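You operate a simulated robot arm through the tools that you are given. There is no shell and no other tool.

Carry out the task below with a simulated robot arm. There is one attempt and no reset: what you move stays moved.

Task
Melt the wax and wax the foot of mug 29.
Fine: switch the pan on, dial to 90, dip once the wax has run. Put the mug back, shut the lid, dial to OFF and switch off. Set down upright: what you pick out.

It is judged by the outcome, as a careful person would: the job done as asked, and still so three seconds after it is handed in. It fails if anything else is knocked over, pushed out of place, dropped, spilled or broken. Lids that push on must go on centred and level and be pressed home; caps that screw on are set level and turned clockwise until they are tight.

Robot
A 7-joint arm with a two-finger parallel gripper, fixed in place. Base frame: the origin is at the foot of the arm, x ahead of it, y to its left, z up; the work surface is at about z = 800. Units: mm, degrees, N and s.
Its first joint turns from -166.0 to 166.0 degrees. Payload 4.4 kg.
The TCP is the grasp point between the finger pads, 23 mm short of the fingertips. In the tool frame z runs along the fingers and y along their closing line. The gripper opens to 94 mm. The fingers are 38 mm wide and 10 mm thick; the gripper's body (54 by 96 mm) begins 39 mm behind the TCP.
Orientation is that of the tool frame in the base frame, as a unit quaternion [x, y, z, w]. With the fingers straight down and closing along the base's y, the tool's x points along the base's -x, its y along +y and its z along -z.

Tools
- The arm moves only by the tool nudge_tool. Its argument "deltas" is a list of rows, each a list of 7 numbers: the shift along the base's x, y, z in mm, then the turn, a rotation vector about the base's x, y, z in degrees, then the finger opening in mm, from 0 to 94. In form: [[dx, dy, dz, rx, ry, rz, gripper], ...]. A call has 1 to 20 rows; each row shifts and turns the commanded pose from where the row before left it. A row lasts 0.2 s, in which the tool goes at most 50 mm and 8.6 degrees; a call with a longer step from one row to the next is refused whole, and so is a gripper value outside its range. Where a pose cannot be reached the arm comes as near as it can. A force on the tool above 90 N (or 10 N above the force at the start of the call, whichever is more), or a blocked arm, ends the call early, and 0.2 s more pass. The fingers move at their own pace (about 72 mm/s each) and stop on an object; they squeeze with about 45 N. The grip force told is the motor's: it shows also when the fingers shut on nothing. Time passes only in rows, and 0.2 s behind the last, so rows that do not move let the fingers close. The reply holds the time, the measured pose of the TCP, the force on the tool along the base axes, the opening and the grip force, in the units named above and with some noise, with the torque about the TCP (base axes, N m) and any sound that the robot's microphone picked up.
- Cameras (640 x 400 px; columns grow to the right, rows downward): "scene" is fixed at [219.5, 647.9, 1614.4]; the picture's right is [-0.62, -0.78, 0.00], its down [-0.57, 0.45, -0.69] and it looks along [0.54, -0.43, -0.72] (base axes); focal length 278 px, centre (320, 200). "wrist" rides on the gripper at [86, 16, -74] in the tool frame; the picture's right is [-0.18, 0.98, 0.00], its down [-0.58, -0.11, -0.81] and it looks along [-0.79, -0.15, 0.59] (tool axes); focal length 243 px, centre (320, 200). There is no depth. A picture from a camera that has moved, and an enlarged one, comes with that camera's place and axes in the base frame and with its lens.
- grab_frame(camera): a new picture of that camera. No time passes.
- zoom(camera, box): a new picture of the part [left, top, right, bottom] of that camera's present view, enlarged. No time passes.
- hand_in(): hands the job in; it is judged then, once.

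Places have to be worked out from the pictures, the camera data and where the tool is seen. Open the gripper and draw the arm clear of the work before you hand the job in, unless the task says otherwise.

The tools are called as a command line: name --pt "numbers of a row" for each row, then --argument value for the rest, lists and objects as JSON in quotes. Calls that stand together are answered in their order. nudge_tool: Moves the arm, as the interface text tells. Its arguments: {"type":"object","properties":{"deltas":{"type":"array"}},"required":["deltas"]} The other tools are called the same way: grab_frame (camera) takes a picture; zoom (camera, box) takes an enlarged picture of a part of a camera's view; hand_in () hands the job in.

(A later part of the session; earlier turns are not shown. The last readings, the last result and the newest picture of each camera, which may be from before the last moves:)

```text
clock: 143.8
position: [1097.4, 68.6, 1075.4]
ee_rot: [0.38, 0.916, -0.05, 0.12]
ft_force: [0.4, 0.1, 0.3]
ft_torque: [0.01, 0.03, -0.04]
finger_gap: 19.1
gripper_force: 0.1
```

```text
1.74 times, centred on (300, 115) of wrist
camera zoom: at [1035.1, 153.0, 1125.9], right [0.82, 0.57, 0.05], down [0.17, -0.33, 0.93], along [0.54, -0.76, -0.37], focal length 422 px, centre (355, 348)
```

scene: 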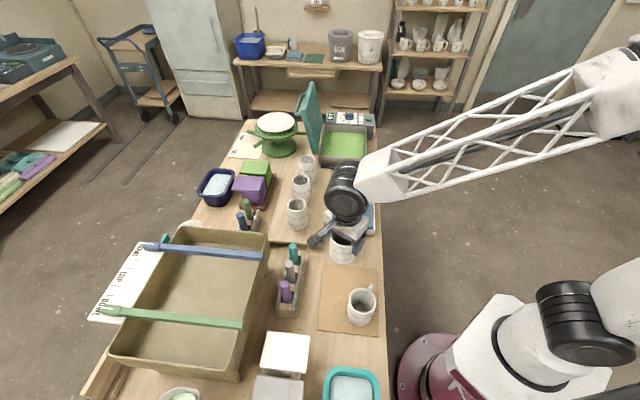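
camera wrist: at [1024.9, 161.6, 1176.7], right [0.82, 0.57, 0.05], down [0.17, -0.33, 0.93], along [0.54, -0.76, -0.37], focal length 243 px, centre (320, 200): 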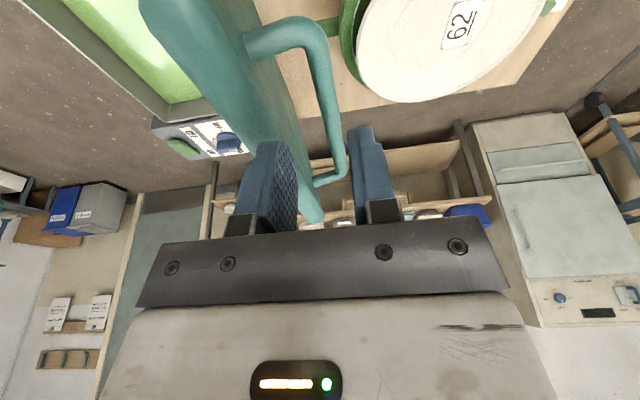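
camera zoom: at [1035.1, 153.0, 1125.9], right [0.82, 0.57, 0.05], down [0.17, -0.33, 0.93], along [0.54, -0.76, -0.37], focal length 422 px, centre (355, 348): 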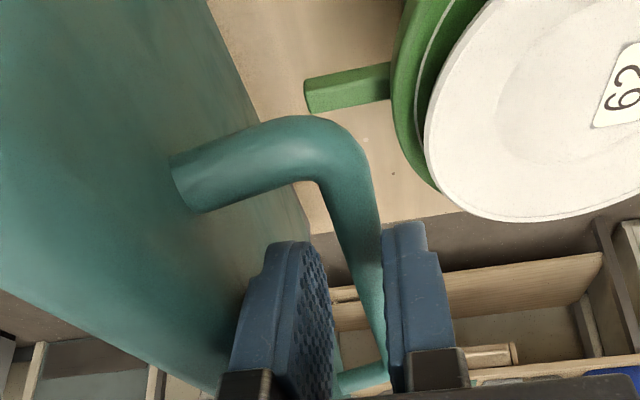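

nudge_tool --pt "0 0 -3 0 0 0 19" --pt "0 0 -3 0 0 0 19" --pt "0 0 -2 0 0 0 19" --pt "0 0 0 0 0 0 19"

zoom --camera "wrist" --box '[180, 0, 420, 230]'

zoom --camera "scene" --box '[285, 70, 335, 120]'

```text
clock: 144.8
position: [1096.3, 68.6, 1068.2]
ee_rot: [0.381, 0.916, -0.05, 0.12]
ft_force: [0.1, -0.1, 0.3]
ft_torque: [0.0, 0.02, -0.02]
finger_gap: 19.0
gripper_force: 0.1
```

```text
1.74 times, centred on (300, 115) of wrist
camera zoom: at [1035.1, 153.0, 1118.3], right [0.82, 0.57, 0.05], down [0.17, -0.33, 0.93], along [0.54, -0.76, -0.37], focal length 422 px, centre (355, 348)
```

zoom: 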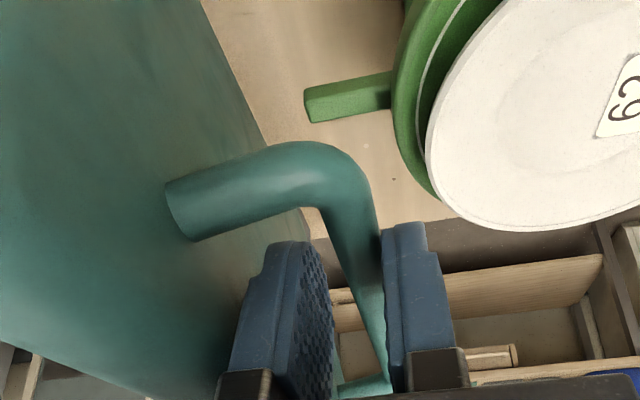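

```text
8.00 times, centred on (310, 95) of scene
camera zoom: at [219.5, 647.9, 1614.4], right [-0.62, -0.78, 0.0], down [-0.57, 0.45, -0.69], along [0.54, -0.43, -0.72], focal length 2223 px, centre (400, 1040)
```

zoom: 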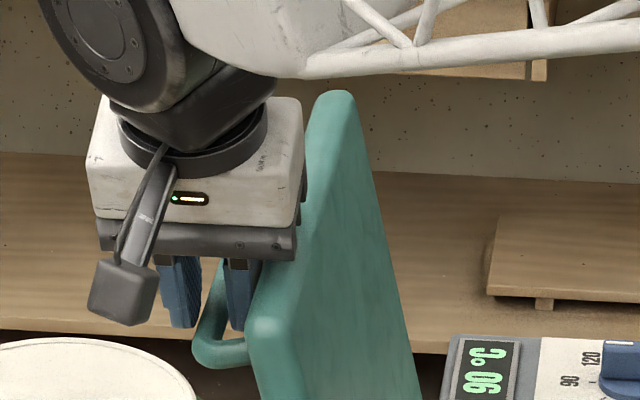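

nudge_tool --pt "0 0 -2 0 0 0 19" --pt "0 0 -2 0 0 0 19" --pt "0 0 0 0 0 0 19"

```text
clock: 145.6
position: [1097.8, 68.6, 1064.0]
ee_rot: [0.38, 0.916, -0.05, 0.121]
ft_force: [0.2, -0.2, 0.1]
ft_torque: [0.02, -0.01, 0.01]
finger_gap: 19.2
gripper_force: 0.1
```

nudge_tool --pt "0 0 -2 0 0 0 19" --pt "0 0 -2 0 0 0 19" --pt "0 0 0 0 0 0 19"

zoom --camera "wrist" --box '[180, 0, 420, 230]'

```text
clock: 146.4
position: [1097.3, 69.4, 1061.7]
ee_rot: [0.38, 0.916, -0.049, 0.122]
ft_force: [-4.0, 1.8, 23.5]
ft_torque: [-0.28, 1.3, -0.22]
finger_gap: 18.7
gripper_force: 0.1
```

```text
1.74 times, centred on (300, 115) of wrist
camera zoom: at [1035.2, 153.3, 1112.4], right [0.82, 0.57, 0.05], down [0.17, -0.33, 0.93], along [0.54, -0.76, -0.36], focal length 422 px, centre (355, 348)
```

zoom: 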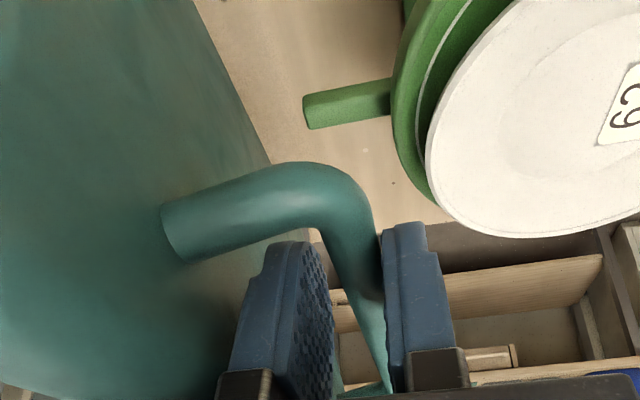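

The hand's plate touches the lid's top edge at z≈1062, so I back up 2 mm and close the gripper on the bar there.

nudge_tool --pt "0 0 2.5 0 0 0 19" --pt "0 0 0 0 0 0 15" --pt "0 0 0 0 0 0 8" --pt "0 0 0 0 0 0 5" --pt "0 0 0 0 0 0 5"

zoom --camera "wrist" --box '[180, 0, 420, 230]'

```text
clock: 147.6
position: [1096.8, 68.6, 1062.9]
ee_rot: [0.38, 0.916, -0.05, 0.121]
ft_force: [14.4, -2.6, 15.4]
ft_torque: [-0.25, -0.04, 1.91]
finger_gap: 13.9
gripper_force: 45.6
```

```text
1.74 times, centred on (300, 115) of wrist
camera zoom: at [1035.2, 153.5, 1112.5], right [0.82, 0.57, 0.05], down [0.17, -0.33, 0.93], along [0.54, -0.76, -0.37], focal length 422 px, centre (355, 348)
```

zoom: 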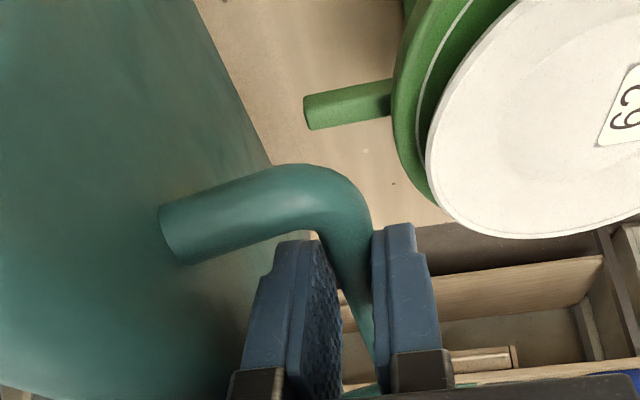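

Gripped near the fingertips. I loosen to a light capture so the bar can seat deeper, and pull the lid back toward the robot along its arc.

nudge_tool --pt "0 0 0 0 0 0 16" --pt "-1.5 -1.5 0 0 0 0 16" --pt "-3 -3 0.3 0 0 0 16" --pt "-3 -3 0.4 0 0 0 16" --pt "-3 -3 0.5 0 0 0 16" --pt "0 0 0 0 0 0 16"

zoom --camera "wrist" --box '[180, 0, 420, 230]'

zoom --camera "scene" --box '[275, 60, 355, 140]'

```text
clock: 149.0
position: [1086.9, 59.5, 1066.3]
ee_rot: [0.38, 0.916, -0.05, 0.122]
ft_force: [-2.8, 12.6, 25.4]
ft_torque: [-0.2, 1.01, 0.02]
finger_gap: 20.5
gripper_force: 4.7
```

```text
1.74 times, centred on (300, 115) of wrist
camera zoom: at [1024.9, 143.6, 1114.9], right [0.82, 0.57, 0.05], down [0.17, -0.33, 0.93], along [0.54, -0.76, -0.37], focal length 422 px, centre (355, 348)
```

zoom: 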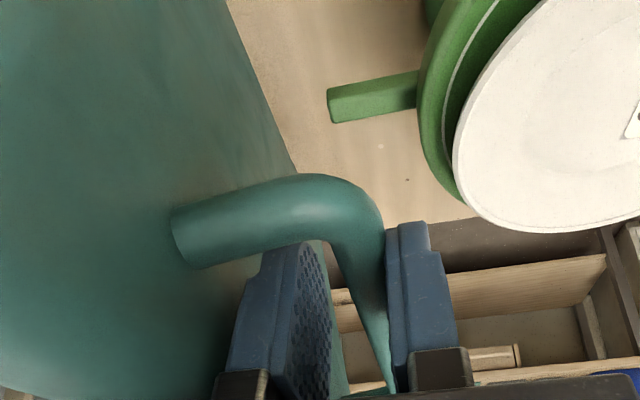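

```text
5.00 times, centred on (315, 100) of scene
camera zoom: at [219.5, 647.9, 1614.4], right [-0.62, -0.78, 0.0], down [-0.57, 0.45, -0.69], along [0.54, -0.43, -0.72], focal length 1390 px, centre (345, 700)
```

zoom: 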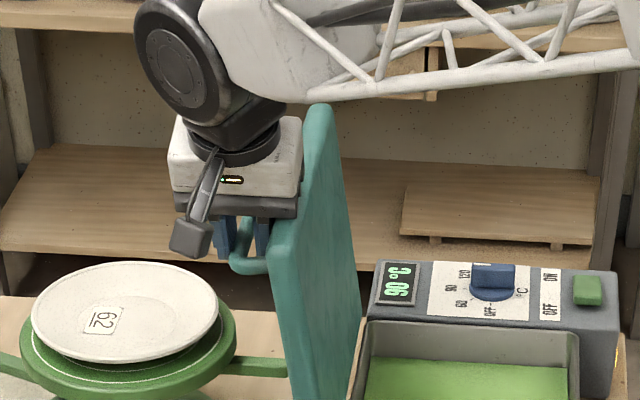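

The hand plate is pressing the lid's edge again; I raise 3 mm and re-check.

nudge_tool --pt "0 0 2 0 0 0 18" --pt "0 0 1.5 0 0 0 18" --pt "0 0 0 0 0 0 18"

```text
clock: 149.8
position: [1086.5, 57.0, 1065.9]
ee_rot: [0.38, 0.916, -0.051, 0.12]
ft_force: [0.1, 0.1, 0.7]
ft_torque: [0.02, -0.02, 0.03]
finger_gap: 18.7
gripper_force: 0.4
```

nudge_tool --pt "-2.4 -2.4 0.6 0 0 0 18" --pt "-2.4 -2.4 0.6 0 0 0 18" --pt "-2.4 -2.4 0.6 0 0 0 18" --pt "-2.4 -2.4 0.6 0 0 0 18" --pt "-2.4 -2.4 0.6 0 0 0 18" --pt "-2.4 -2.4 0.6 0 0 0 18" --pt "0 0 0 0 0 0 18"

zoom --camera "wrist" --box '[180, 0, 420, 230]'

zoom --camera "scene" --box '[275, 60, 355, 140]'

```text
clock: 151.4
position: [1074.2, 43.3, 1070.0]
ee_rot: [0.381, 0.916, -0.05, 0.12]
ft_force: [0.9, 1.5, -0.1]
ft_torque: [0.01, 0.0, -0.02]
finger_gap: 18.2
gripper_force: 0.6
```

```text
1.74 times, centred on (300, 115) of wrist
camera zoom: at [1010.5, 128.3, 1119.9], right [0.82, 0.57, 0.05], down [0.17, -0.33, 0.93], along [0.54, -0.76, -0.37], focal length 422 px, centre (355, 348)
```

zoom: 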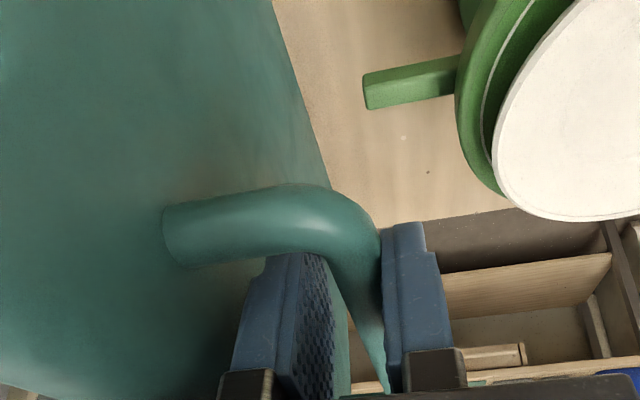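

```text
5.00 times, centred on (315, 100) of scene
camera zoom: at [219.5, 647.9, 1614.4], right [-0.62, -0.78, 0.0], down [-0.57, 0.45, -0.69], along [0.54, -0.43, -0.72], focal length 1390 px, centre (345, 700)
```

zoom: 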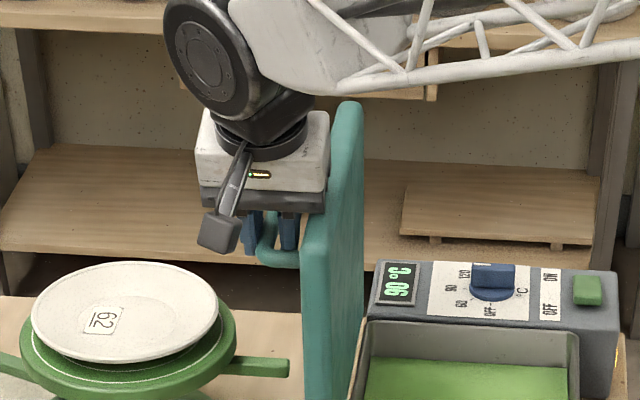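

Lid is coming back smoothly (~96°). Continuing to pull past vertical.

nudge_tool --pt "-2.2 -2.2 0.3 0 0 0 18" --pt "-2.2 -2.2 0.3 0 0 0 18" --pt "-2.2 -2.2 0.3 0 0 0 18" --pt "-2.2 -2.2 0.3 0 0 0 18" --pt "-2.2 -2.2 0.2 0 0 0 18" --pt "-2.2 -2.2 0.2 0 0 0 18" --pt "-2.2 -2.2 0.2 0 0 0 18" --pt "-2.2 -2.2 0.2 0 0 0 18" --pt "0 0 0 0 0 0 18"

zoom --camera "wrist" --box '[180, 0, 420, 230]'

```text
clock: 153.4
position: [1055.3, 26.1, 1072.3]
ee_rot: [0.38, 0.916, -0.051, 0.121]
ft_force: [0.3, 0.0, 0.1]
ft_torque: [0.02, 0.0, 0.02]
finger_gap: 18.1
gripper_force: 0.0
```

```text
1.74 times, centred on (300, 115) of wrist
camera zoom: at [993.1, 110.6, 1122.3], right [0.82, 0.57, 0.05], down [0.17, -0.33, 0.93], along [0.54, -0.76, -0.37], focal length 422 px, centre (355, 348)
```

zoom: 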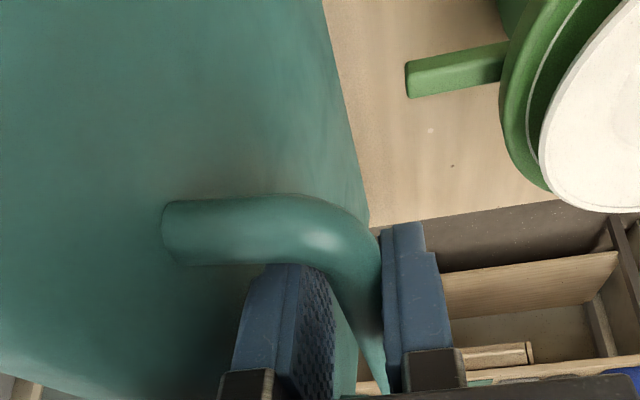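

Lid is at about vertical with the bar well inside the fingers (d≈9 mm). I grip it firmly and continue down the arc to 75°.

nudge_tool --pt "0 0 0 0 0 0 12" --pt "0 0 0 0 0 0 5" --pt "0 0 0 0 0 0 5" --pt "-4.1 -4.1 1.4 0 0 0 5" --pt "-4.1 -4.1 1.1 0 0 0 5" --pt "-5.3 -5.3 1.1 0 0 0 5" --pt "-5.4 -5.4 0.8 0 0 0 5" --pt "-5.3 -5.3 0.5 0 0 0 5" --pt "-5.4 -5.4 0.2 0 0 0 5" --pt "0 0 0 0 0 0 5"

zoom --camera "wrist" --box '[180, 0, 420, 230]'

```text
clock: 155.6
position: [1024.7, -3.9, 1076.2]
ee_rot: [0.381, 0.915, -0.051, 0.12]
ft_force: [10.4, -9.2, -9.8]
ft_torque: [-0.04, -0.08, 1.19]
finger_gap: 13.8
gripper_force: 45.1
```

```text
1.74 times, centred on (300, 115) of wrist
camera zoom: at [963.3, 81.2, 1126.4], right [0.82, 0.57, 0.05], down [0.17, -0.33, 0.93], along [0.54, -0.76, -0.37], focal length 422 px, centre (355, 348)
```

zoom: 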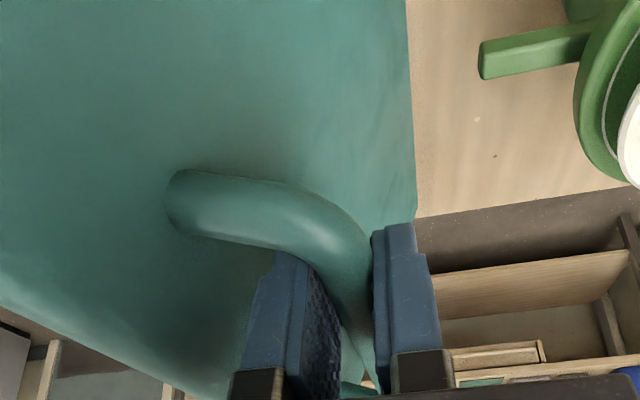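

nudge_tool --pt "-5.2 -5.6 -0.1 0 0 0 5" --pt "-5.4 -5.4 -0.5 0 0 0 5" --pt "-5.3 -5.3 -0.8 0 0 0 5" --pt "-5.3 -5.3 -1.2 0 0 0 5" --pt "-5.25 -5.25 -1.5 0 0 0 5" --pt "-5.25 -5.25 -1.8 0 0 0 5" --pt "-5.15 -5.15 -2.2 0 0 0 5" --pt "-5.1 -5.1 -2.4 0 0 0 5" --pt "-5 -5 -2.8 0 0 0 5" --pt "-4.9 -4.9 -3 0 0 0 5" --pt "0 0 0 0 0 0 5"

zoom --camera "scene" --box '[285, 60, 395, 180]'

```text
clock: 158.0
position: [973.7, -54.9, 1060.2]
ee_rot: [0.381, 0.915, -0.051, 0.119]
ft_force: [12.7, 8.9, -36.3]
ft_torque: [-0.02, -0.26, 1.21]
finger_gap: 13.7
gripper_force: 44.9
```

```text
3.33 times, centred on (340, 120) of scene
camera zoom: at [219.5, 647.9, 1614.4], right [-0.62, -0.78, 0.0], down [-0.57, 0.45, -0.69], along [0.54, -0.43, -0.72], focal length 926 px, centre (253, 467)
```

zoom: 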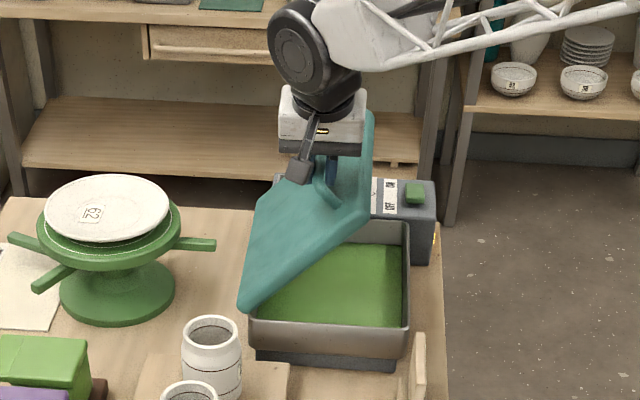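

nudge_tool --pt "-4.8 -4.8 -4.2 0 0 0 5" --pt "-4.7 -4.7 -3.8 0 0 0 5" --pt "-4.6 -4.6 -4.0 0 0 0 5" --pt "-4.5 -4.5 -4.2 0 0 0 5" --pt "-4.3 -4.3 -4.5 0 0 0 5" --pt "-4.2 -4.2 -4.8 0 0 0 5" --pt "-4.0 -4.0 -5.1 0 0 0 5" --pt "-3.9 -3.9 -5.2 0 0 0 5" --pt "0 0 0 0 0 0 5"

```text
clock: 160.0
position: [937.9, -91.6, 1026.1]
ee_rot: [0.38, 0.916, -0.05, 0.121]
ft_force: [-5.4, 9.4, -5.2]
ft_torque: [-0.22, -0.38, 1.25]
finger_gap: 13.4
gripper_force: 44.9
```

nudge_tool --pt "-3.7 -3.7 -5.6 0 0 0 5" --pt "-3.6 -3.6 -5.6 0 0 0 5" --pt "-3.3 -3.3 -6 0 0 0 5" --pt "-3.2 -3.2 -6 0 0 0 5" --pt "-3 -3 -6.3 0 0 0 5" --pt "-2.8 -2.8 -6.5 0 0 0 5" --pt "-2.5 -2.5 -6.7 0 0 0 5" --pt "-2.4 -2.4 -6.8 0 0 0 5" --pt "0 0 0 0 0 0 5"

zoom --camera "scene" --box '[295, 70, 395, 180]'

```text
clock: 162.0
position: [914.3, -116.1, 977.7]
ee_rot: [0.381, 0.915, -0.05, 0.121]
ft_force: [-3.5, -15.5, 3.1]
ft_torque: [-0.36, -0.02, 0.8]
finger_gap: 13.8
gripper_force: 44.5
```

```text
3.64 times, centred on (345, 125) of scene
camera zoom: at [219.5, 647.9, 1614.4], right [-0.62, -0.78, 0.0], down [-0.57, 0.45, -0.69], along [0.54, -0.43, -0.72], focal length 1011 px, centre (229, 473)
```

zoom: 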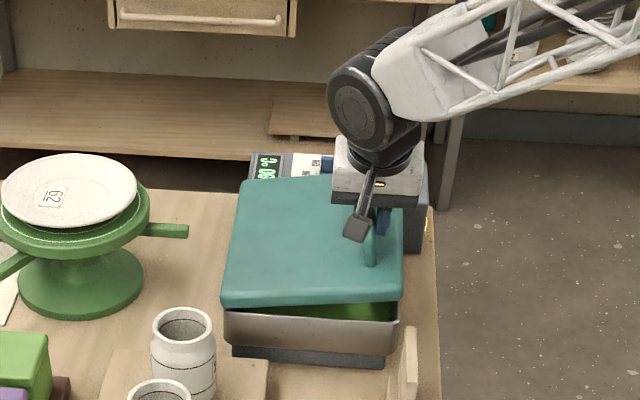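

Lid is nearly shut (10°). I bring it down the last part slowly until it seats.

nudge_tool --pt "-2.1 -2.1 -7 0 0 0 5" --pt "-2.1 -2.1 -7 0 0 0 5" --pt "-1.3 -1.3 -5 0 0 0 5" --pt "-0.9 -0.9 -4 0 0 0 5" --pt "0 0 0 0 0 0 5"

```text
clock: 163.2
position: [908.1, -123.8, 953.6]
ee_rot: [0.38, 0.916, -0.05, 0.121]
ft_force: [2.7, -25.4, 3.2]
ft_torque: [-0.72, -0.48, 0.6]
finger_gap: 13.9
gripper_force: 45.2
```

nudge_tool --pt "-0.8 -0.8 -1.5 0 0 0 5" --pt "-0.6 -0.6 -1.5 0 0 0 5" --pt "-0.4 -0.4 -1.5 0 0 0 5" --pt "0 0 0 0 0 0 5"

zoom --camera "scene" --box '[305, 90, 395, 180]'

```text
clock: 164.2
position: [906.8, -122.4, 951.8]
ee_rot: [0.38, 0.915, -0.049, 0.123]
ft_force: [17.0, 3.4, 37.5]
ft_torque: [0.41, 0.09, 0.03]
finger_gap: 13.7
gripper_force: 44.6
```

```text
4.44 times, centred on (350, 135) of scene
camera zoom: at [219.5, 647.9, 1614.4], right [-0.62, -0.78, 0.0], down [-0.57, 0.45, -0.69], along [0.54, -0.43, -0.72], focal length 1235 px, centre (187, 489)
```

zoom: 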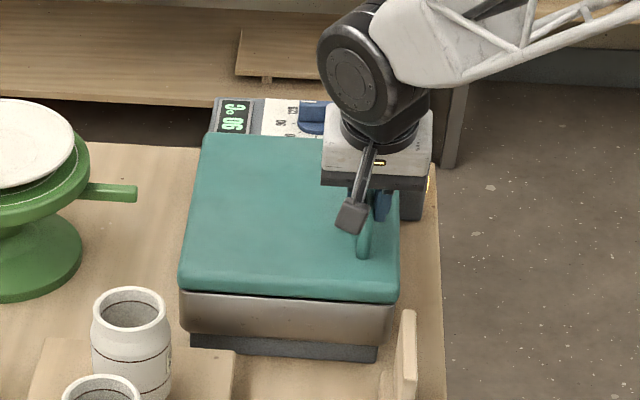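

The lid is seated (38 N push-back). Open the gripper and withdraw upward.

nudge_tool --pt "0 0 1 0 0 0 20" --pt "0 0 0 0 0 0 35" --pt "0 0 0 0 0 0 50" --pt "0 0 10 0 0 0 50" --pt "0 0 20 0 0 0 50" --pt "0 0 30 0 0 0 50" --pt "0 0 40 0 0 0 50" --pt "0 0 40 0 0 0 50"

zoom --camera "scene" --box '[305, 90, 395, 180]'

grab_frame --camera "wrist"

```text
clock: 166.0
position: [905.1, -123.1, 1089.9]
ee_rot: [0.38, 0.916, -0.051, 0.12]
ft_force: [-0.7, -0.3, -0.5]
ft_torque: [-0.02, 0.04, -0.02]
finger_gap: 50.0
gripper_force: 0.0
```

```text
4.44 times, centred on (350, 135) of scene
camera zoom: at [219.5, 647.9, 1614.4], right [-0.62, -0.78, 0.0], down [-0.57, 0.45, -0.69], along [0.54, -0.43, -0.72], focal length 1235 px, centre (187, 489)
```

zoom: 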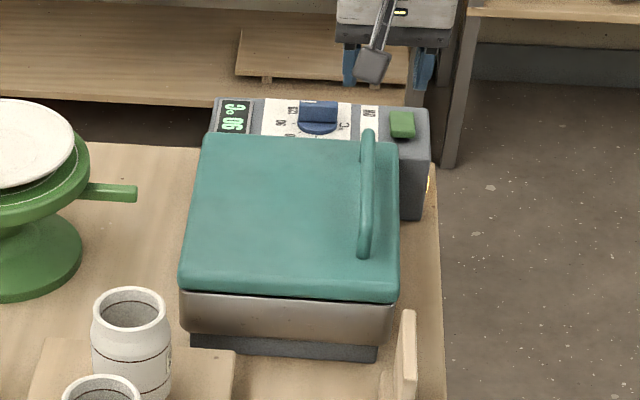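

```text
taken
camera wrist: at [843.4, -38.7, 1140.7], right [0.82, 0.57, 0.05], down [0.17, -0.33, 0.93], along [0.54, -0.76, -0.37], focal length 243 px, centre (320, 200)
```

wrist: 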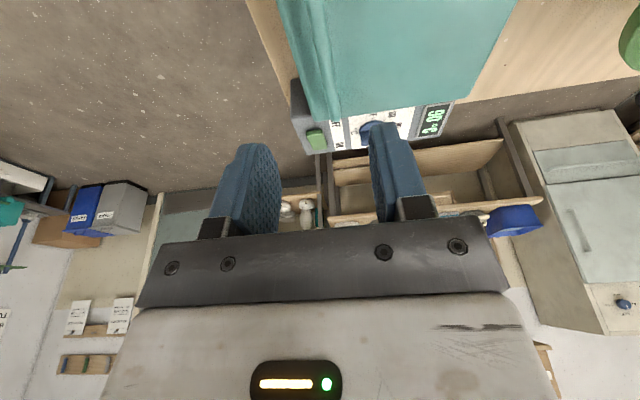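

The lid is shut and looks as it did at the start. Next the dial: I rise, straighten the tool and swing it back round to the camera-outward yaw used for the panel, closing the fingers.

nudge_tool --pt "0 0 30 5.3 5.3 0 30" --pt "0 0 30 5.3 5.3 0 0" --pt "0 0 0 0 0 -8 0" --pt "0 0 0 0 0 -8 0" --pt "0 0 0 0 0 -8 0" --pt "0 0 0 0 0 -8 0" --pt "0 0 0 0 0 -8 0" --pt "0 0 0 0 0 -8 0" --pt "0 0 0 0 0 -8 0" --pt "0 0 0 0 0 -8 0" --pt "0 0 0 0 0 -8 0" --pt "0 0 0 0 0 -8 0" --pt "0 0 0 0 0 -8 0" --pt "0 0 0 0 0 -8 0" --pt "0 0 0 0 0 -8 0" --pt "0 0 0 0 0 -8 0" --pt "0 0 0 0 0 -8 0" --pt "0 0 0 0 0 -8 0"

grab_frame --camera "scene"

```text
clock: 169.8
position: [905.3, -123.8, 1149.4]
ee_rot: [0.998, 0.058, -0.001, 0.0]
ft_force: [0.9, -0.5, 0.9]
ft_torque: [-0.03, -0.01, -0.01]
finger_gap: 0.0
gripper_force: 42.3
```

```text
taken
```

scene: 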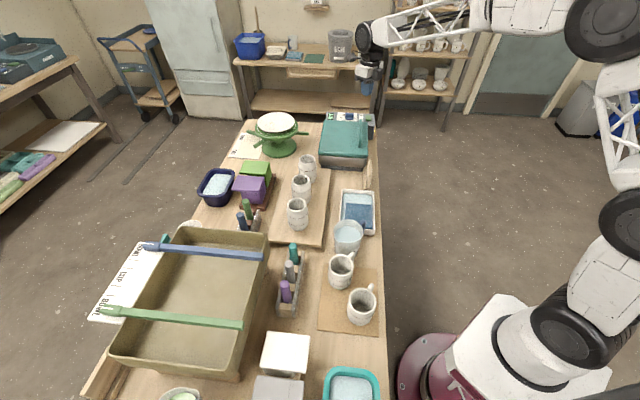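

nudge_tool --pt "15 -20 0 0 0 -5 0" --pt "15 -20 0 0 0 -5 0" --pt "16 -14 -15 -1.73 -6.93 0 0" --pt "16 -14 -15 -1.73 -6.93 0 0" --pt "16 -14 -20 -1.73 -6.93 0 0" --pt "16 -14 -20 -1.73 -6.93 0 0" --pt "17 -14 -20 -1.73 -6.93 0 0" --pt "17 -14 -25 -1.73 -6.93 0 0" --pt "17 -14 -30 -1.73 -6.93 0 0"

grab_frame --camera "wrist"

zoom --camera "scene" --box '[320, 80, 400, 140]'

```text
clock: 171.8
position: [1052.8, -260.8, 1006.9]
ee_rot: [0.905, -0.024, 0.416, 0.092]
ft_force: [-0.7, 0.5, 0.4]
ft_torque: [0.04, 0.06, 0.01]
finger_gap: 0.0
gripper_force: 42.2
```

```text
taken
camera wrist: at [1050.7, -259.9, 1122.6], right [-0.24, -0.97, 0.0], down [-0.97, 0.24, 0.06], along [-0.06, 0.01, -1.0], focal length 243 px, centre (320, 200)
```

wrist: 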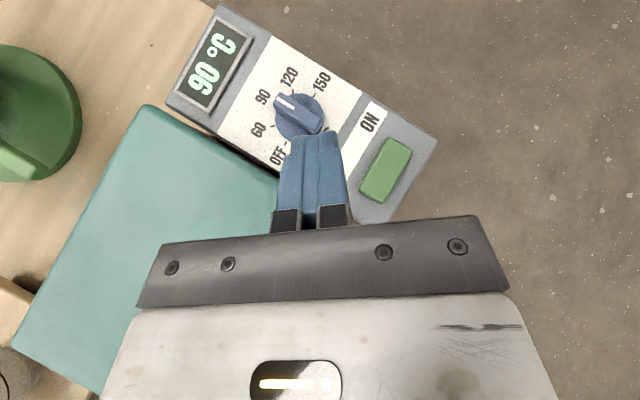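

```text
6.67 times, centred on (360, 110) of scene
camera zoom: at [219.5, 647.9, 1614.4], right [-0.62, -0.78, 0.0], down [-0.57, 0.45, -0.69], along [0.54, -0.43, -0.72], focal length 1853 px, centre (53, 800)
```

zoom: 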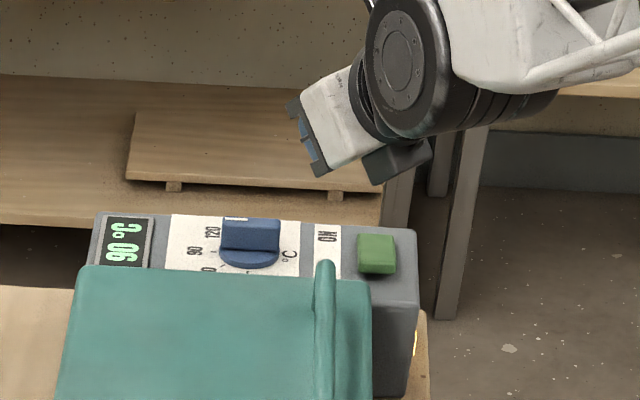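

nudge_tool --pt "0 0 0 6 -1.5 -5.1 0" --pt "0 0 0 0 0 0 0"

zoom --camera "wrist" --box '[200, 30, 440, 230]'

```text
clock: 172.4
position: [1051.2, -261.7, 1004.6]
ee_rot: [0.902, -0.087, 0.418, 0.061]
ft_force: [0.0, 0.0, -0.1]
ft_torque: [0.02, -0.02, -0.02]
finger_gap: 0.2
gripper_force: 42.8
```

```text
2.00 times, centred on (320, 130) of wrist
camera zoom: at [1046.7, -271.9, 1119.7], right [-0.32, -0.94, -0.1], down [-0.95, 0.32, 0.07], along [-0.03, 0.12, -0.99], focal length 485 px, centre (320, 340)
```

zoom: 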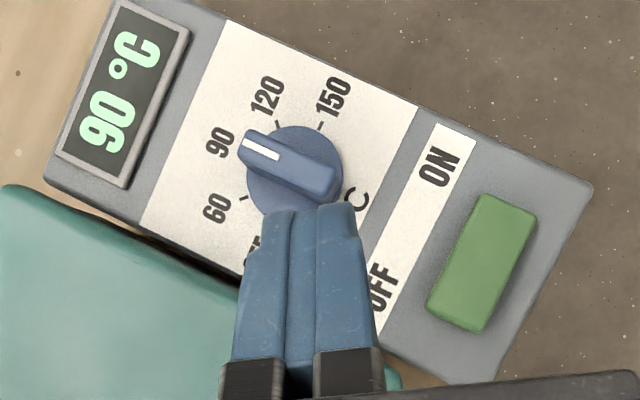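

Tool is levelled; the tail end of the bar is at about (1100, -273). I position behind the tail end (robot side), hover at z 960, then lower.

nudge_tool --pt "10 -3 -15 0 0 0 0" --pt "9.4 -3.4 -15 0 0 0 0" --pt "0 0 -15 0 0 0 0" --pt "0 0 0 0 0 0 0"

zoom --camera "wrist" --box '[200, 30, 440, 230]'

zoom --camera "scene" --box '[335, 90, 395, 135]'

```text
clock: 173.4
position: [1070.6, -267.1, 959.1]
ee_rot: [0.902, -0.088, 0.417, 0.062]
ft_force: [0.5, -0.4, 0.0]
ft_torque: [0.01, 0.02, 0.01]
finger_gap: 0.0
gripper_force: 42.0
```

```text
2.00 times, centred on (320, 130) of wrist
camera zoom: at [1064.5, -278.9, 1075.0], right [-0.32, -0.94, -0.1], down [-0.95, 0.32, 0.07], along [-0.03, 0.12, -0.99], focal length 485 px, centre (320, 340)
```

zoom: 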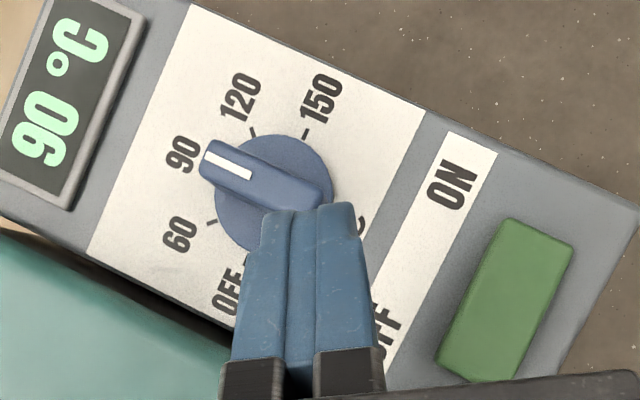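

```text
8.89 times, centred on (365, 112) of scene
camera zoom: at [219.5, 647.9, 1614.4], right [-0.62, -0.78, 0.0], down [-0.57, 0.45, -0.69], along [0.54, -0.43, -0.72], focal length 2470 px, centre (-80, 978)
```

zoom: 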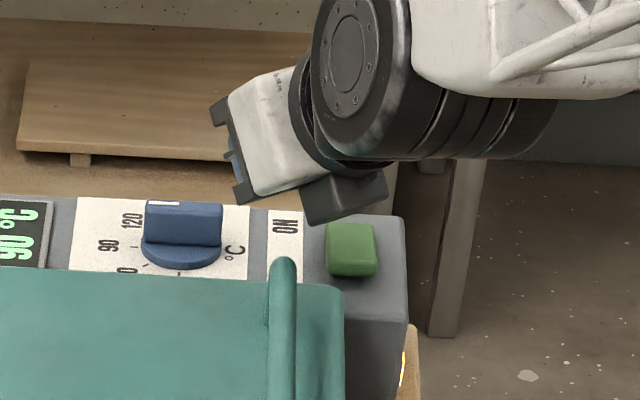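

nudge_tool --pt "0 0 -10 0 0 0 0" --pt "0 0 -8 0 0 0 0" --pt "0 0 -5 0 0 0 0" --pt "0 0 -4 0 0 0 0" --pt "0 0 0 0 0 0 0"

zoom --camera "scene" --box '[335, 90, 395, 135]'

zoom --camera "wrist" --box '[200, 30, 440, 230]'

```text
clock: 174.6
position: [1070.2, -269.0, 932.8]
ee_rot: [0.902, -0.087, 0.419, 0.062]
ft_force: [-0.4, 0.0, 0.5]
ft_torque: [0.0, -0.01, -0.01]
finger_gap: 0.1
gripper_force: 42.0
```

```text
8.89 times, centred on (365, 112) of scene
camera zoom: at [219.5, 647.9, 1614.4], right [-0.62, -0.78, 0.0], down [-0.57, 0.45, -0.69], along [0.54, -0.43, -0.72], focal length 2470 px, centre (-80, 978)
```

zoom: 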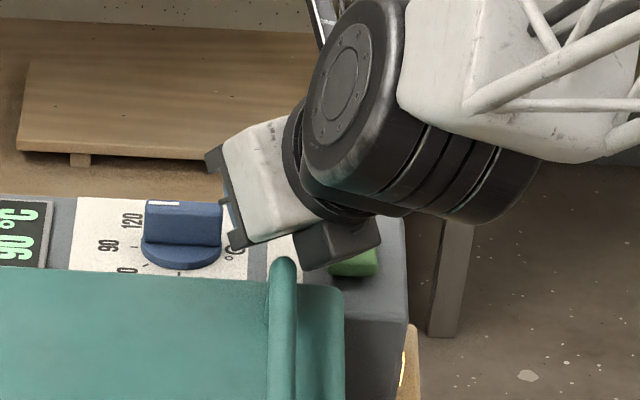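

```text
2.00 times, centred on (320, 130) of wrist
camera zoom: at [1065.4, -279.2, 1048.2], right [-0.32, -0.94, -0.1], down [-0.95, 0.32, 0.07], along [-0.03, 0.12, -0.99], focal length 485 px, centre (320, 340)
```

zoom: 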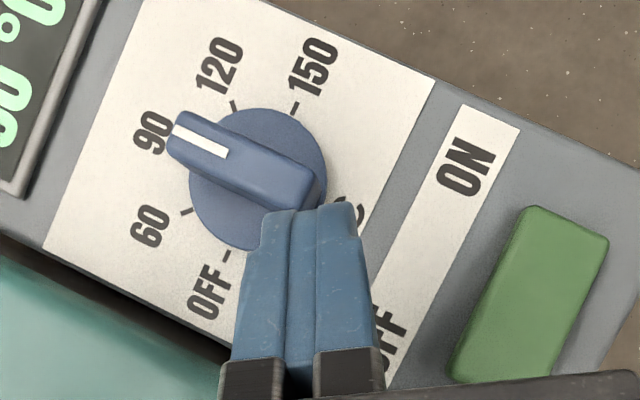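

No contact, clear of the handle. I shift 3 mm sideways for better leverage, lower to working height and start pushing the tail outward.

nudge_tool --pt "-0.7 -2.9 -3 0 0 0 0" --pt "0 0 -3 0 0 0 0" --pt "0 0 0 0 0 0 0"

nudge_tool --pt "2.9 -0.7 0 0 0 0 0" --pt "2.9 -0.7 0 0 0 0 0" --pt "2.9 -0.7 0 0 0 0 0" --pt "0 0 0 0 0 0 0"

zoom --camera "wrist" --box '[200, 30, 440, 230]'

```text
clock: 175.4
position: [1070.1, -271.1, 927.0]
ee_rot: [0.902, -0.088, 0.418, 0.062]
ft_force: [-0.3, 0.6, 0.2]
ft_torque: [0.0, 0.02, -0.02]
finger_gap: 0.2
gripper_force: 42.3
```

```text
clock: 176.4
position: [1078.9, -274.1, 929.1]
ee_rot: [0.902, -0.087, 0.419, 0.062]
ft_force: [-6.6, -1.0, 8.8]
ft_torque: [0.02, -0.04, 0.02]
finger_gap: 0.1
gripper_force: 42.0
```

```text
2.00 times, centred on (320, 130) of wrist
camera zoom: at [1073.5, -284.2, 1043.0], right [-0.32, -0.94, -0.1], down [-0.95, 0.32, 0.07], along [-0.03, 0.12, -0.99], focal length 485 px, centre (320, 340)
```

zoom: 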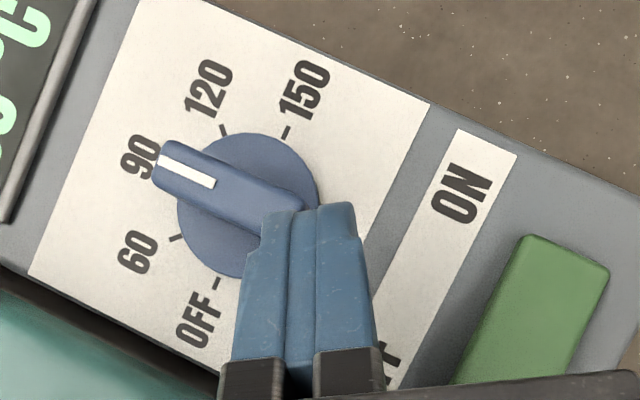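

Contact with the tail. Continue pushing outward in small steps.

nudge_tool --pt "2.9 -0.7 0 0 0 0 0" --pt "2.9 -0.7 0 0 0 0 0" --pt "0 0 0 0 0 0 0"

zoom --camera "wrist" --box '[200, 30, 440, 230]'

```text
clock: 177.2
position: [1084.0, -273.6, 927.5]
ee_rot: [0.902, -0.087, 0.418, 0.062]
ft_force: [-0.7, 0.4, 5.9]
ft_torque: [0.0, -0.12, 0.0]
finger_gap: 0.1
gripper_force: 42.2
```

```text
2.00 times, centred on (320, 130) of wrist
camera zoom: at [1079.5, -284.8, 1042.6], right [-0.32, -0.94, -0.1], down [-0.95, 0.32, 0.07], along [-0.03, 0.12, -0.99], focal length 485 px, centre (320, 340)
```

zoom: 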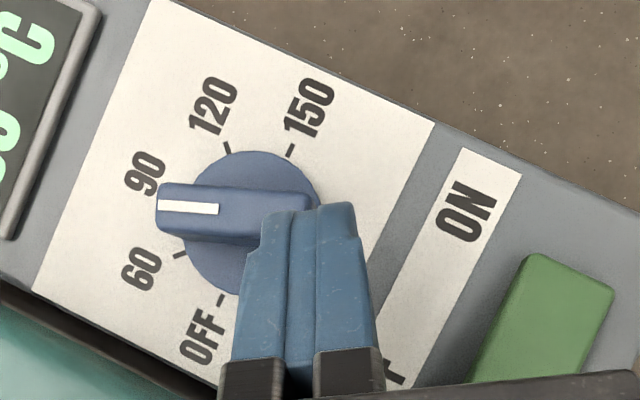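

nudge_tool --pt "2.9 -0.7 0 0 0 0 0" --pt "2.9 -0.7 0 0 0 0 0" --pt "0 0 0 0 0 0 0"

zoom --camera "wrist" --box '[200, 30, 440, 230]'

```text
clock: 178.0
position: [1090.3, -276.0, 925.3]
ee_rot: [0.903, -0.087, 0.417, 0.061]
ft_force: [-0.3, -0.1, -0.4]
ft_torque: [-0.02, 0.0, -0.01]
finger_gap: 0.0
gripper_force: 42.7
```

```text
2.00 times, centred on (320, 130) of wrist
camera zoom: at [1085.0, -286.4, 1041.3], right [-0.32, -0.94, -0.1], down [-0.95, 0.32, 0.07], along [-0.03, 0.12, -0.99], focal length 485 px, centre (320, 340)
```

zoom: 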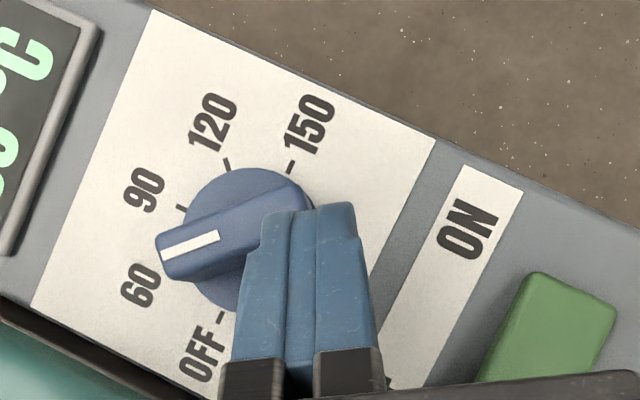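

The pointer is at 60. Keep pushing toward OFF.

nudge_tool --pt "2.9 -0.7 0 0 0 0 0" --pt "2.9 -0.7 0 0 0 0 0" --pt "0 0 0 0 0 0 0"

zoom --camera "wrist" --box '[200, 30, 440, 230]'

```text
clock: 178.8
position: [1095.6, -276.5, 928.7]
ee_rot: [0.903, -0.088, 0.417, 0.062]
ft_force: [-0.7, -1.3, 4.6]
ft_torque: [0.02, -0.05, 0.01]
finger_gap: 0.0
gripper_force: 42.3
```

```text
2.00 times, centred on (320, 130) of wrist
camera zoom: at [1090.8, -287.8, 1042.6], right [-0.32, -0.94, -0.1], down [-0.95, 0.32, 0.07], along [-0.03, 0.12, -0.99], focal length 485 px, centre (320, 340)
```

zoom: 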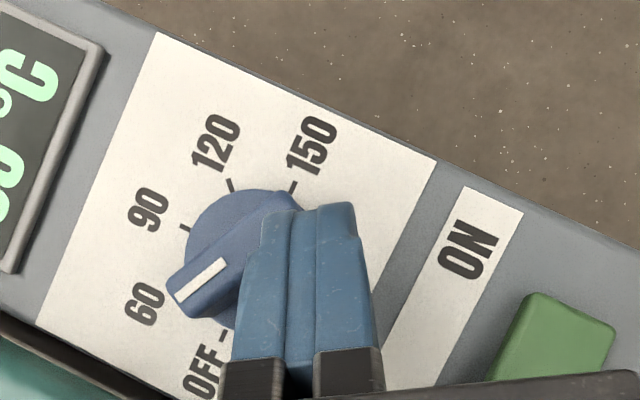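

nudge_tool --pt "2.7 -1.0 -0.5 0 0 0 0" --pt "2.7 -1.0 -0.5 0 0 0 0" --pt "0 0 0 0 0 0 0"

zoom --camera "wrist" --box '[200, 30, 440, 230]'

```text
clock: 179.6
position: [1100.2, -279.0, 925.4]
ee_rot: [0.902, -0.088, 0.418, 0.062]
ft_force: [-0.5, 1.1, -0.4]
ft_torque: [-0.04, -0.03, 0.0]
finger_gap: 0.4
gripper_force: 42.4
```

```text
2.00 times, centred on (320, 130) of wrist
camera zoom: at [1096.1, -290.0, 1040.4], right [-0.32, -0.94, -0.1], down [-0.95, 0.32, 0.07], along [-0.03, 0.12, -0.99], focal length 485 px, centre (320, 340)
```

zoom: 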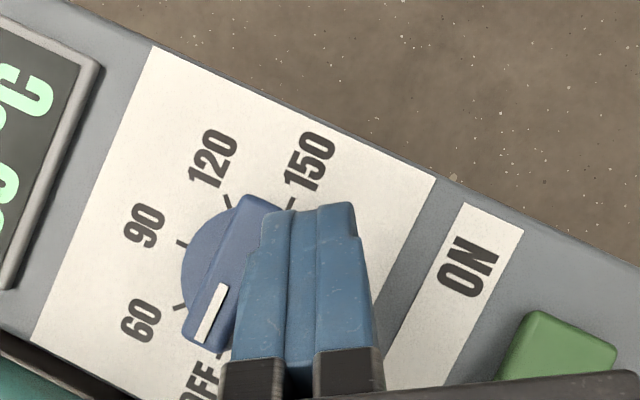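

It has snapped round to OFF with no residual force. I lift off and check.

nudge_tool --pt "-2.5 0.6 3 0 0 0 0" --pt "-1 -1 12 0 0 0 0" --pt "0 0 15 0 0 0 0" --pt "-5 -10 10 0 0 0 0" --pt "-5 -10 5 0 0 0 0"

zoom --camera "wrist" --box '[160, 0, 460, 230]'

zoom --camera "scene" --box '[335, 90, 395, 135]'

```text
clock: 180.8
position: [1087.3, -299.5, 971.0]
ee_rot: [0.902, -0.087, 0.418, 0.061]
ft_force: [0.5, 0.3, 0.3]
ft_torque: [0.01, 0.0, -0.01]
finger_gap: 0.2
gripper_force: 42.8
```

```text
1.74 times, centred on (310, 115) of wrist
camera zoom: at [1082.8, -310.4, 1086.1], right [-0.32, -0.94, -0.1], down [-0.95, 0.32, 0.07], along [-0.03, 0.12, -0.99], focal length 422 px, centre (337, 348)
```

zoom: 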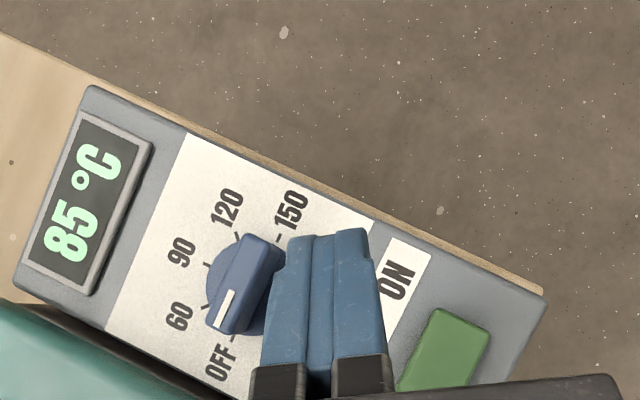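

```text
8.89 times, centred on (365, 112) of scene
camera zoom: at [219.5, 647.9, 1614.4], right [-0.62, -0.78, 0.0], down [-0.57, 0.45, -0.69], along [0.54, -0.43, -0.72], focal length 2470 px, centre (-80, 978)
```

zoom: 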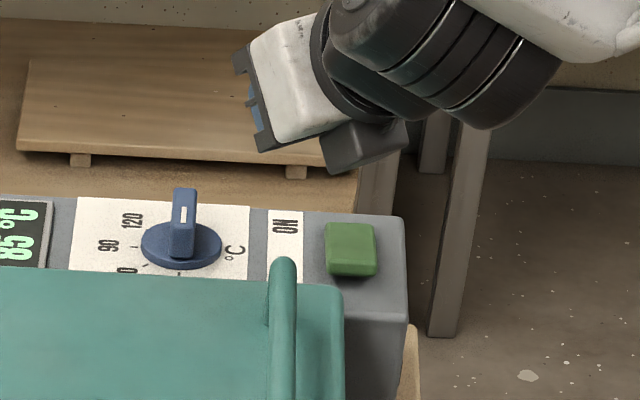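

Dial is at OFF (display dropping, 85 °C). Now to switch off: I move above the rocker's near (OFF) end, which is now the raised end.

nudge_tool --pt "-15 -2 0 0 0 0 0" --pt "-16 -2 0 0 0 0 0" --pt "-16 -2 0 0 0 0 0" --pt "-15.6 -2.4 -8 0 0 0 0" --pt "0 0 -12 0 0 0 0" --pt "0 0 0 0 0 0 0"

zoom --camera "wrist" --box '[200, 30, 440, 230]'

zoom --camera "scene" --box '[335, 90, 395, 135]'

```text
clock: 182.2
position: [1023.8, -308.0, 951.9]
ee_rot: [0.902, -0.087, 0.418, 0.061]
ft_force: [0.6, -0.4, 0.2]
ft_torque: [0.02, -0.02, 0.0]
finger_gap: 0.1
gripper_force: 42.6
```

```text
2.00 times, centred on (320, 130) of wrist
camera zoom: at [1019.2, -318.9, 1066.2], right [-0.32, -0.94, -0.1], down [-0.95, 0.32, 0.07], along [-0.03, 0.12, -0.99], focal length 485 px, centre (320, 340)
```

zoom: 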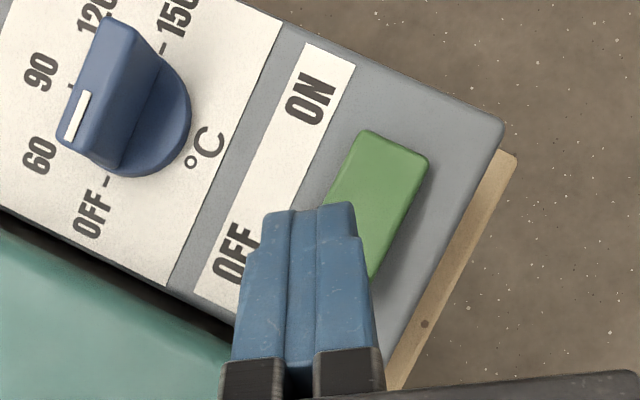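

```text
8.89 times, centred on (365, 112) of scene
camera zoom: at [219.5, 647.9, 1614.4], right [-0.62, -0.78, 0.0], down [-0.57, 0.45, -0.69], along [0.54, -0.43, -0.72], focal length 2470 px, centre (-80, 978)
```

zoom: 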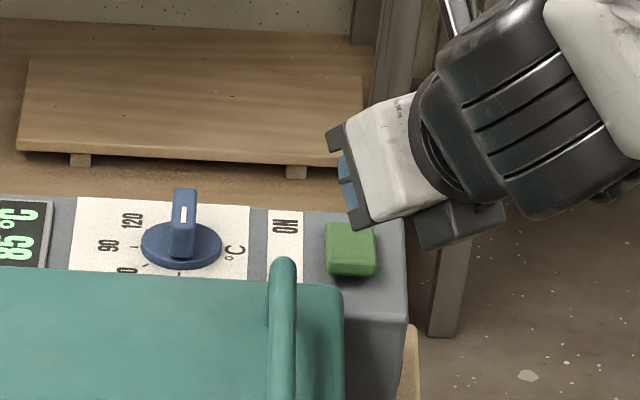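

The rocker's near end is at about (1035, -314); I shift (+5.6, -8.5) to be over it and descend in small steps.

nudge_tool --pt "5.6 -8.5 0 0 0 0 0" --pt "0 0 -8 0 0 0 0" --pt "0 0 -6 0 0 0 0" --pt "0 0 -4 0 0 0 0" --pt "0 0 0 0 0 0 0"

zoom --camera "wrist" --box '[200, 30, 440, 230]'

```text
clock: 183.4
position: [1030.3, -315.3, 930.9]
ee_rot: [0.902, -0.088, 0.418, 0.062]
ft_force: [0.0, 0.0, -0.2]
ft_torque: [0.0, -0.01, 0.01]
finger_gap: 0.0
gripper_force: 42.2
```

```text
2.00 times, centred on (320, 130) of wrist
camera zoom: at [1025.7, -326.8, 1047.1], right [-0.32, -0.94, -0.1], down [-0.95, 0.32, 0.07], along [-0.03, 0.12, -0.99], focal length 485 px, centre (320, 340)
```

zoom: 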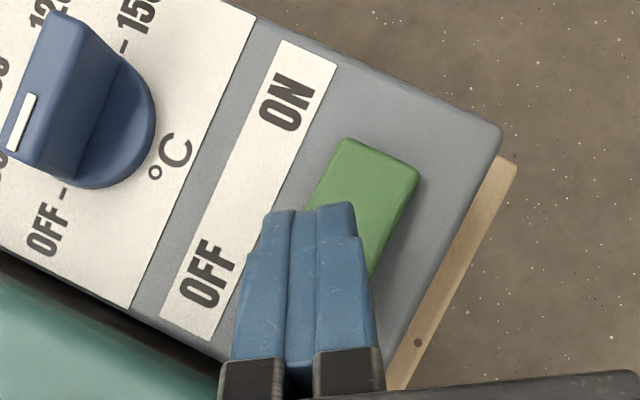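

nudge_tool --pt "0 -1.5 -2 0 0 0 0" --pt "0 0 -2 0 0 0 0" --pt "0 0 -1.5 0 0 0 0" --pt "0 0 0 0 0 0 0"

```text
clock: 184.4
position: [1030.7, -317.2, 927.8]
ee_rot: [0.902, -0.088, 0.418, 0.062]
ft_force: [0.5, 1.9, 2.8]
ft_torque: [0.05, -0.03, 0.0]
finger_gap: 0.3
gripper_force: 42.6
```

nudge_tool --pt "0 0 -1.5 0 0 0 0" --pt "0 0 -1.5 0 0 0 0" --pt "0 0 -1 0 0 0 0" --pt "0 0 0 0 0 0 0"

zoom --camera "scene" --box '[325, 90, 395, 140]'

grab_frame --camera "wrist"

```text
clock: 185.4
position: [1029.5, -316.1, 923.3]
ee_rot: [0.902, -0.088, 0.419, 0.062]
ft_force: [-0.6, 0.4, 0.0]
ft_torque: [0.0, -0.03, 0.01]
finger_gap: 0.0
gripper_force: 42.7
```

```text
8.00 times, centred on (360, 115) of scene
camera zoom: at [219.5, 647.9, 1614.4], right [-0.62, -0.78, 0.0], down [-0.57, 0.45, -0.69], along [0.54, -0.43, -0.72], focal length 2223 px, centre (0, 880)
```

zoom: 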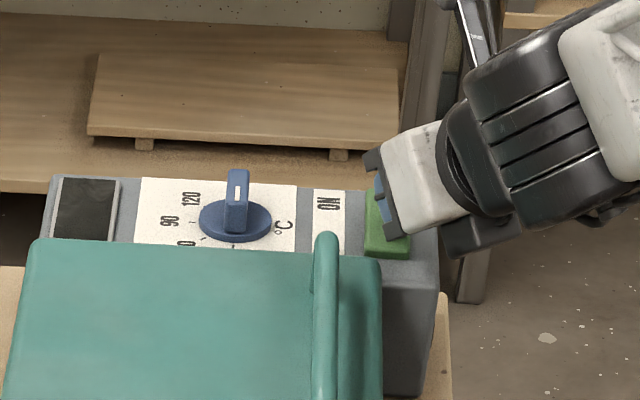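

```text
taken
camera wrist: at [1025.8, -328.2, 1038.5], right [-0.32, -0.94, -0.1], down [-0.95, 0.32, 0.07], along [-0.03, 0.12, -0.99], focal length 243 px, centre (320, 200)
```

wrist: 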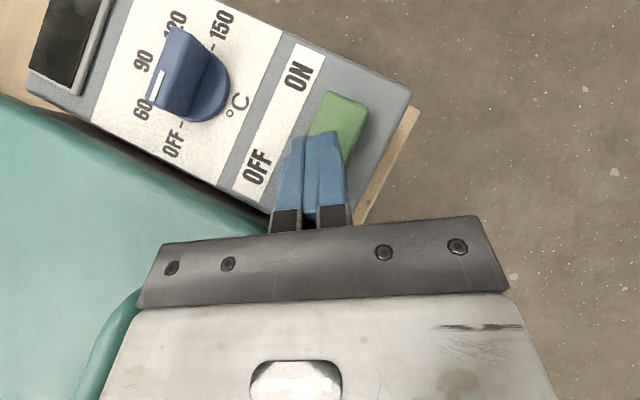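

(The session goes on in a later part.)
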